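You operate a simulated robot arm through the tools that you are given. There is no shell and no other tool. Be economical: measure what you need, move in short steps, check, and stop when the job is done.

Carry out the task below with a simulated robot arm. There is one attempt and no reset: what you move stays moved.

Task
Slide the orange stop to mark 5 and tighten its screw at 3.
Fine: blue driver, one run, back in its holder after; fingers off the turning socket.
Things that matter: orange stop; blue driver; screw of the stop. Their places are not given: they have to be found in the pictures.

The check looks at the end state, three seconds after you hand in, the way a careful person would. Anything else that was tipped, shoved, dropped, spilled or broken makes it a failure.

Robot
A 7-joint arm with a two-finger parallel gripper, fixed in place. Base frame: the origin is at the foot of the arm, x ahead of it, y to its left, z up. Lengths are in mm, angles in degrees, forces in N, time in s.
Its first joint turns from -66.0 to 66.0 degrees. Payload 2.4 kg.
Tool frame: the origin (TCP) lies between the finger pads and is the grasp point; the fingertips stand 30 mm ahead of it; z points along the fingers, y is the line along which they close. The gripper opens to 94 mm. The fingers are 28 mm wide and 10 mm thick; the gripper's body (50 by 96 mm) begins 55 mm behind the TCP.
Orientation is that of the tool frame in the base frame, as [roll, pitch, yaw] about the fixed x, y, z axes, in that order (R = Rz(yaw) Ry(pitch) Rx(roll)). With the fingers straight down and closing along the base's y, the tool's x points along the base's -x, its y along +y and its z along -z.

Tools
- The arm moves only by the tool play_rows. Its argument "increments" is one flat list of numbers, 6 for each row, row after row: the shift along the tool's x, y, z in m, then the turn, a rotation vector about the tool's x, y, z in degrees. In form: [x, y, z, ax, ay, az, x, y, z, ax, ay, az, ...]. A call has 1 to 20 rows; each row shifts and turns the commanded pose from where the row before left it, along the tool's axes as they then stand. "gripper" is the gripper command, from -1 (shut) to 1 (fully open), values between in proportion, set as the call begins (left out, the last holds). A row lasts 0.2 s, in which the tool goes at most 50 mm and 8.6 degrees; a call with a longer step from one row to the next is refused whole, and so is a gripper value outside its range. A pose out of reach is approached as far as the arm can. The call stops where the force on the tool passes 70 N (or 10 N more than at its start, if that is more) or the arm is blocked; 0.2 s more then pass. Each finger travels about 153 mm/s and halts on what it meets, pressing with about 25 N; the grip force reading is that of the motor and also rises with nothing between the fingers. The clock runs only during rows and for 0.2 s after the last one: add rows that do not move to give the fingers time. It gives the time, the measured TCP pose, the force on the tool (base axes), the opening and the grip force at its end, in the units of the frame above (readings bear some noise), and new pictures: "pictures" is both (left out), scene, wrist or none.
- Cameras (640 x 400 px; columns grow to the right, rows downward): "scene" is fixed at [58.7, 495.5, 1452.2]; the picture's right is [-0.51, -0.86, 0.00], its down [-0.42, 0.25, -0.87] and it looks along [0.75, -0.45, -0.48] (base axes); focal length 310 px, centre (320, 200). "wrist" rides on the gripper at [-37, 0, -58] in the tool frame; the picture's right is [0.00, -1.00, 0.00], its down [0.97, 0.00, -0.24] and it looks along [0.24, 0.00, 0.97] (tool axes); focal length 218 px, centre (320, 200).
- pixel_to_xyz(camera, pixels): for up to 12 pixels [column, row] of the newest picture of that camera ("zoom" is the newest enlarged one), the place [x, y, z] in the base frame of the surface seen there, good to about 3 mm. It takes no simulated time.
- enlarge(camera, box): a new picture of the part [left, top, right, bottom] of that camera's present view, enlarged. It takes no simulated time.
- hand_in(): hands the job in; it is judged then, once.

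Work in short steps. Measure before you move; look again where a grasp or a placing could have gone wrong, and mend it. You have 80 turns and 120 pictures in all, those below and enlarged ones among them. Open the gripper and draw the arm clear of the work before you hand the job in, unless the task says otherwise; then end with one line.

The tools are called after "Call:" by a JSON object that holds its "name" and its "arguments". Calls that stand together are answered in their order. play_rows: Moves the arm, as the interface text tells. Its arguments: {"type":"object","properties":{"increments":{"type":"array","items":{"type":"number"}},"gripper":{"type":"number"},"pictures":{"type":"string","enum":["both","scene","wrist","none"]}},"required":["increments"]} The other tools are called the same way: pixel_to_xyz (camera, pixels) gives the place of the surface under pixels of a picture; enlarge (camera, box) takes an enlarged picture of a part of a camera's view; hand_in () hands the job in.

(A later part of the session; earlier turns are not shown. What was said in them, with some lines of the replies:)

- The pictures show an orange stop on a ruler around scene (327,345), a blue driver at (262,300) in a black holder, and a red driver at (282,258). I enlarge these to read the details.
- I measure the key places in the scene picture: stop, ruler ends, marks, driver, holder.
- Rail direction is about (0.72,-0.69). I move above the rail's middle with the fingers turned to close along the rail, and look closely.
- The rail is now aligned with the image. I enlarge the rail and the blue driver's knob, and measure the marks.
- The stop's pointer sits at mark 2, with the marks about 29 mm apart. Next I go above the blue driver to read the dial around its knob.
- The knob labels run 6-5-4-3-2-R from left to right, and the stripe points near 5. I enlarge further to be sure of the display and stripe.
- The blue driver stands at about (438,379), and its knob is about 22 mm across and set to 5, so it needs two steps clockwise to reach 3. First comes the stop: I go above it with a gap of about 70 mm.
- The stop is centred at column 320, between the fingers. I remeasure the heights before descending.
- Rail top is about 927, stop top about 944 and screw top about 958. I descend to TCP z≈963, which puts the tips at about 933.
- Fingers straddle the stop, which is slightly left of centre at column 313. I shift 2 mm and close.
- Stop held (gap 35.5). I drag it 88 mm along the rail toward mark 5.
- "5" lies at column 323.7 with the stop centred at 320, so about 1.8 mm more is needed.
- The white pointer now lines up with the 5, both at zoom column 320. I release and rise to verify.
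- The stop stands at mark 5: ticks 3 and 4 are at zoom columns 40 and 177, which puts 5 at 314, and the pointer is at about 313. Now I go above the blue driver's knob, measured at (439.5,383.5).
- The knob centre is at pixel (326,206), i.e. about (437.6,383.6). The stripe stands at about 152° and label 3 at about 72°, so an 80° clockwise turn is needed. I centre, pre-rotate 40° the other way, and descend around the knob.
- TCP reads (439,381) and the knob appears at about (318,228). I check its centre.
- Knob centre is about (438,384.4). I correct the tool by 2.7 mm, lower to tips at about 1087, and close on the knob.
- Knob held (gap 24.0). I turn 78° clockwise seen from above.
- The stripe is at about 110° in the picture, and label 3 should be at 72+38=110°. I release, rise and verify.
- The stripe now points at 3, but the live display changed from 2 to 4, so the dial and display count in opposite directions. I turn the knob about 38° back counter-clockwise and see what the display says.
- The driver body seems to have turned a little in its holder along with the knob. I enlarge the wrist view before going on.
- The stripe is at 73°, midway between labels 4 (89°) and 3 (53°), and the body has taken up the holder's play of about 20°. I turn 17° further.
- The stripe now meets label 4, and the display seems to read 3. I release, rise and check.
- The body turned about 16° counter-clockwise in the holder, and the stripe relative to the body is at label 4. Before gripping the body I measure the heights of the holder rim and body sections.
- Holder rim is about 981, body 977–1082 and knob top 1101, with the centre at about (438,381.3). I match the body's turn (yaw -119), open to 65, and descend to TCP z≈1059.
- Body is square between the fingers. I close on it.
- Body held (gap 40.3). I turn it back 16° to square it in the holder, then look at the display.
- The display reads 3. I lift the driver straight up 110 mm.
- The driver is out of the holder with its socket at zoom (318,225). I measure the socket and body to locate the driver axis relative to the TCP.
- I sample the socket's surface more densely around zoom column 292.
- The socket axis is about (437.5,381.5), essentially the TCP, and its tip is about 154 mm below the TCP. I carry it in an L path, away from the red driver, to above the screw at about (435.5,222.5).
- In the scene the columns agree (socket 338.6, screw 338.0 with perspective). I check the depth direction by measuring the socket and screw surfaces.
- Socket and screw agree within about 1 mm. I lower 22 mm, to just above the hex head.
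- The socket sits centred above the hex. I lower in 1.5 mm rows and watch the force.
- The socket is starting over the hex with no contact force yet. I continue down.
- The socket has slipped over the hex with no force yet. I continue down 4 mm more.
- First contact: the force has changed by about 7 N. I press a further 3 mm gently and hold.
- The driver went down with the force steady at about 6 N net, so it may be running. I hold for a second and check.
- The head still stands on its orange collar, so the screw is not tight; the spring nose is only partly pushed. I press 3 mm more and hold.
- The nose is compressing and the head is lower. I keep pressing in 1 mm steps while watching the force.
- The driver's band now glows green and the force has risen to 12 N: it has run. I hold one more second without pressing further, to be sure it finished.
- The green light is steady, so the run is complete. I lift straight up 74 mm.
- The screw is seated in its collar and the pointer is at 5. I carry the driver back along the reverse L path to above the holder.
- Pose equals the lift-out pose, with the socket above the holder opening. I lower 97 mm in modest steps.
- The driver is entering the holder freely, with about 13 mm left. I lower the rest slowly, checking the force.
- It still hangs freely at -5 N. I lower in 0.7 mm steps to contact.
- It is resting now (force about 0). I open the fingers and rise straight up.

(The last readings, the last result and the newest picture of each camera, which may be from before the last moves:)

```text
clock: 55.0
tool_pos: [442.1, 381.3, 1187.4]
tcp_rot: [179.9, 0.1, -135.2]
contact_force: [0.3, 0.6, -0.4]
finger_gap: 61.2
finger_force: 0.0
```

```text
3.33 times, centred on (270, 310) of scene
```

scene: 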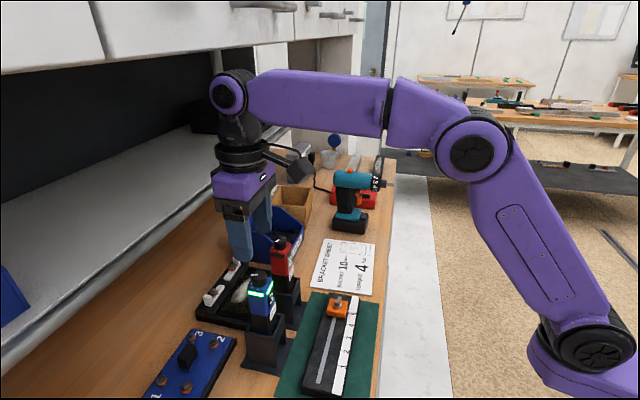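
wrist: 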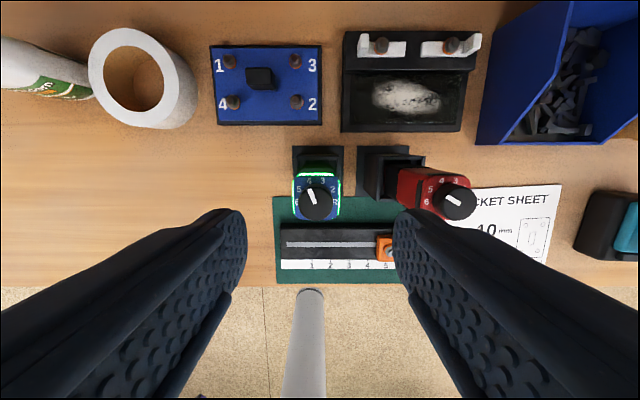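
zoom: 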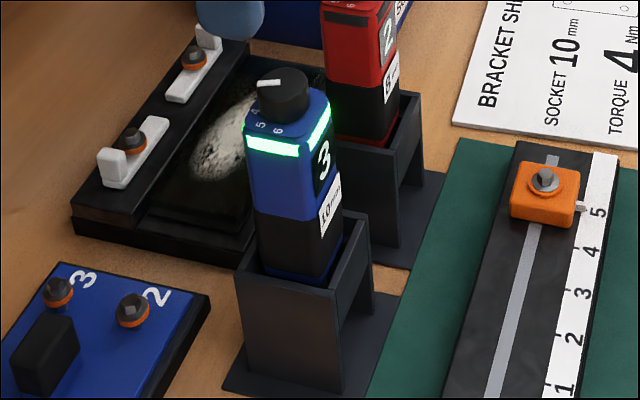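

The driver stands square in its holder, with display 3 and the green light on. I move clear to above the stop for a final check of the mark.

Call:
{"name": "play_rows", "arguments": {"increments": [0.0285, 0, 0, 0, 0, 0, 0.0285, 0, 0, 0, 0, 0, 0.0285, 0, 0, 0, 0, 0, 0.0285, 0, 0, 0, 0, 0, 0, -0.028, 0.01, 0, 0, 0, 0, -0.028, 0.02, 0, 0, 0, 0, -0.028, 0.03, 0, 0, 0, 0, -0.0276, 0.03, 0, 0, 0, 0, 0, 0, 0, 0, 0, 0, 0, 0, 0, 0, 0], "pictures": "wrist"}}

Call:
{"name": "enlarge", "arguments": {"camera": "wrist", "box": [250, 150, 390, 240]}}

Call:
{"name": "enlarge", "arguments": {"camera": "wrist", "box": [300, 190, 345, 230]}}

```text
clock: 57.2
tool_pos: [437.3, 224.8, 1100.4]
tcp_rot: [179.9, 0.1, -134.9]
contact_force: [0.8, 0.4, 0.1]
finger_gap: 61.2
finger_force: 0.0
```

wrist: 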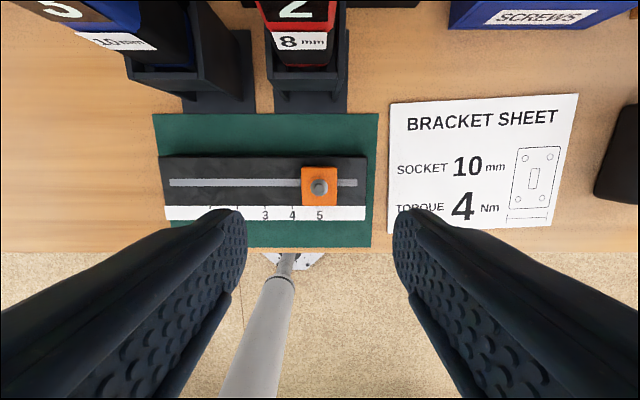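

```text
4.44 times, centred on (320, 195) of wrist
```

zoom: 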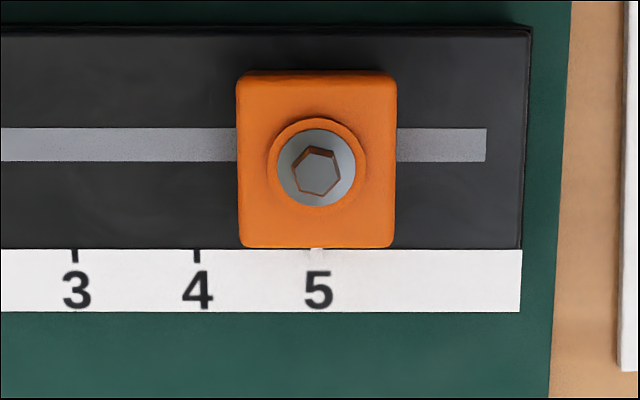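

```text
10.00 times, centred on (322, 210) of wrist
```

zoom: 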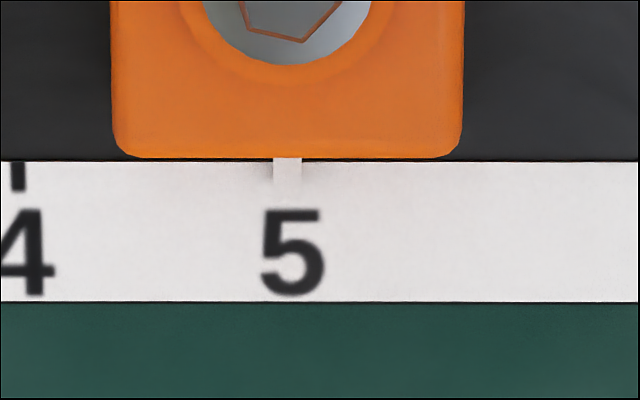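

Ticks 3 and 4 at zoom columns 75 and 197 put 5 at about 319, and the pointer is at about 315, within about 1 mm. I go 70 mm lower for a finer look, still clear of the stop.

Call:
{"name": "play_rows", "arguments": {"increments": [0.018, 0, 0.035, 0, 0, 0, 0, 0, 0.035, 0, 0, 0, 0, 0, 0, 0, 0, 0, 0, 0, 0, 0, 0, 0], "gripper": 1, "pictures": "wrist"}}

Call:
{"name": "enlarge", "arguments": {"camera": "wrist", "box": [260, 140, 360, 210]}}

Call:
{"name": "enlarge", "arguments": {"camera": "scene", "box": [335, 290, 360, 320]}}

```text
clock: 58.2
tool_pos: [425.7, 210.9, 1027.7]
tcp_rot: [179.8, 0.1, -134.9]
contact_force: [-0.2, 0.5, 0.4]
finger_gap: 94.0
finger_force: 0.1
```

wrist: 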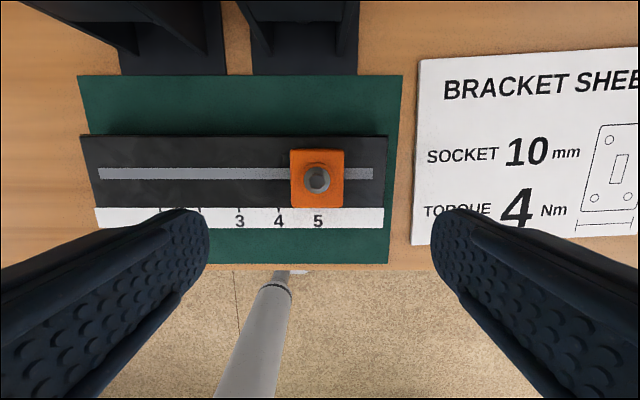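

```text
5.71 times, centred on (310, 175) of wrist
```

zoom: 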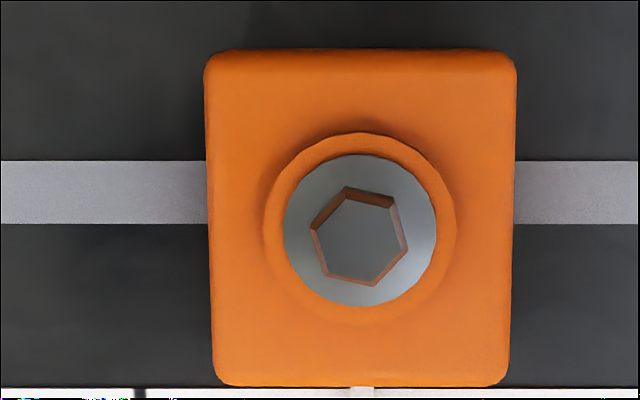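

```text
13.33 times, centred on (348, 305) of scene
```

zoom: 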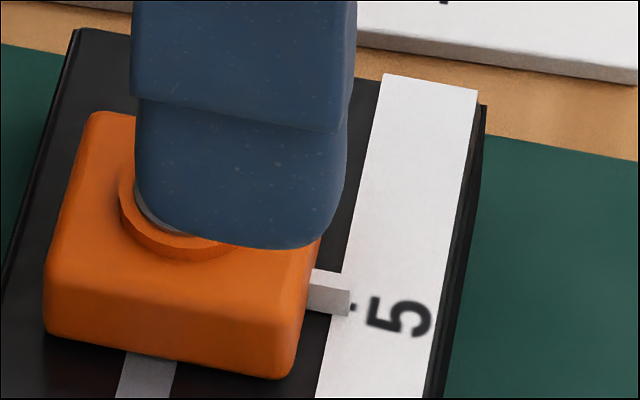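

Call:
{"name": "enlarge", "arguments": {"camera": "wrist", "box": [230, 195, 330, 230]}}

```text
6.40 times, centred on (280, 212) of wrist
```

zoom: 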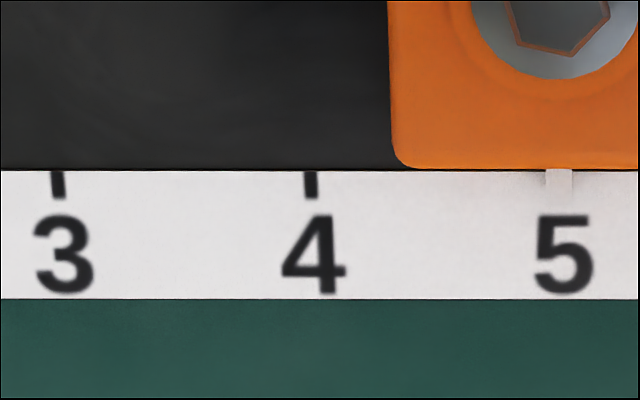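

Ticks at 57 and 310 put 5 at about 563. The pointer is centred at 559, only about 0.5 mm off. I rise clear of the work with the gripper open.

Call:
{"name": "play_rows", "arguments": {"increments": [0, 0, -0.03, 0, 0, 0, 0, 0, -0.04, 0, 0, 0, 0, 0, -0.04, 0, 0, 0, 0, 0, -0.045, 0, 0, 0, 0.03, 0, -0.04, 0, 0, 0, 0.04, 0, 0, 0, 0, 0, 0, 0, 0, 0, 0, 0], "pictures": "scene"}}

```text
clock: 59.8
tool_pos: [375.1, 159.8, 1221.4]
tcp_rot: [179.9, 0.1, -135.0]
contact_force: [0.0, 0.4, 0.3]
finger_gap: 93.9
finger_force: 0.0
```

scene: 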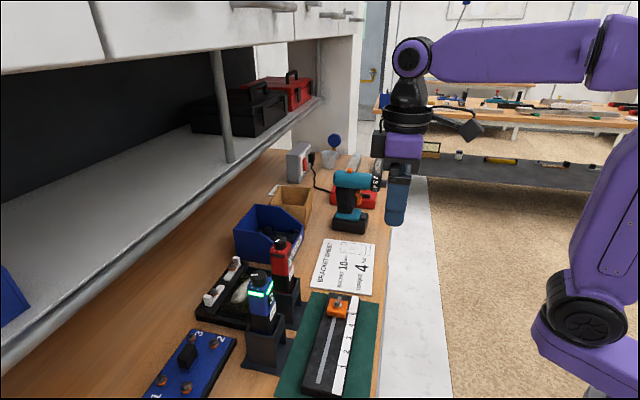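

The arm is clear, the stop is at 5, the screw is tight and the driver is back in its holder. I hand in.

Call:
{"name": "hand_in", "arguments": {}}

```text
The job is handed in.
```

I slid the orange stop to mark 5 (about 0.5 mm off), tightened its screw in one run of the blue driver, put the driver back in its holder and handed in. For the 3 I trusted the driver's live display: the dial printed around its knob counts the other way and pointed at 4.
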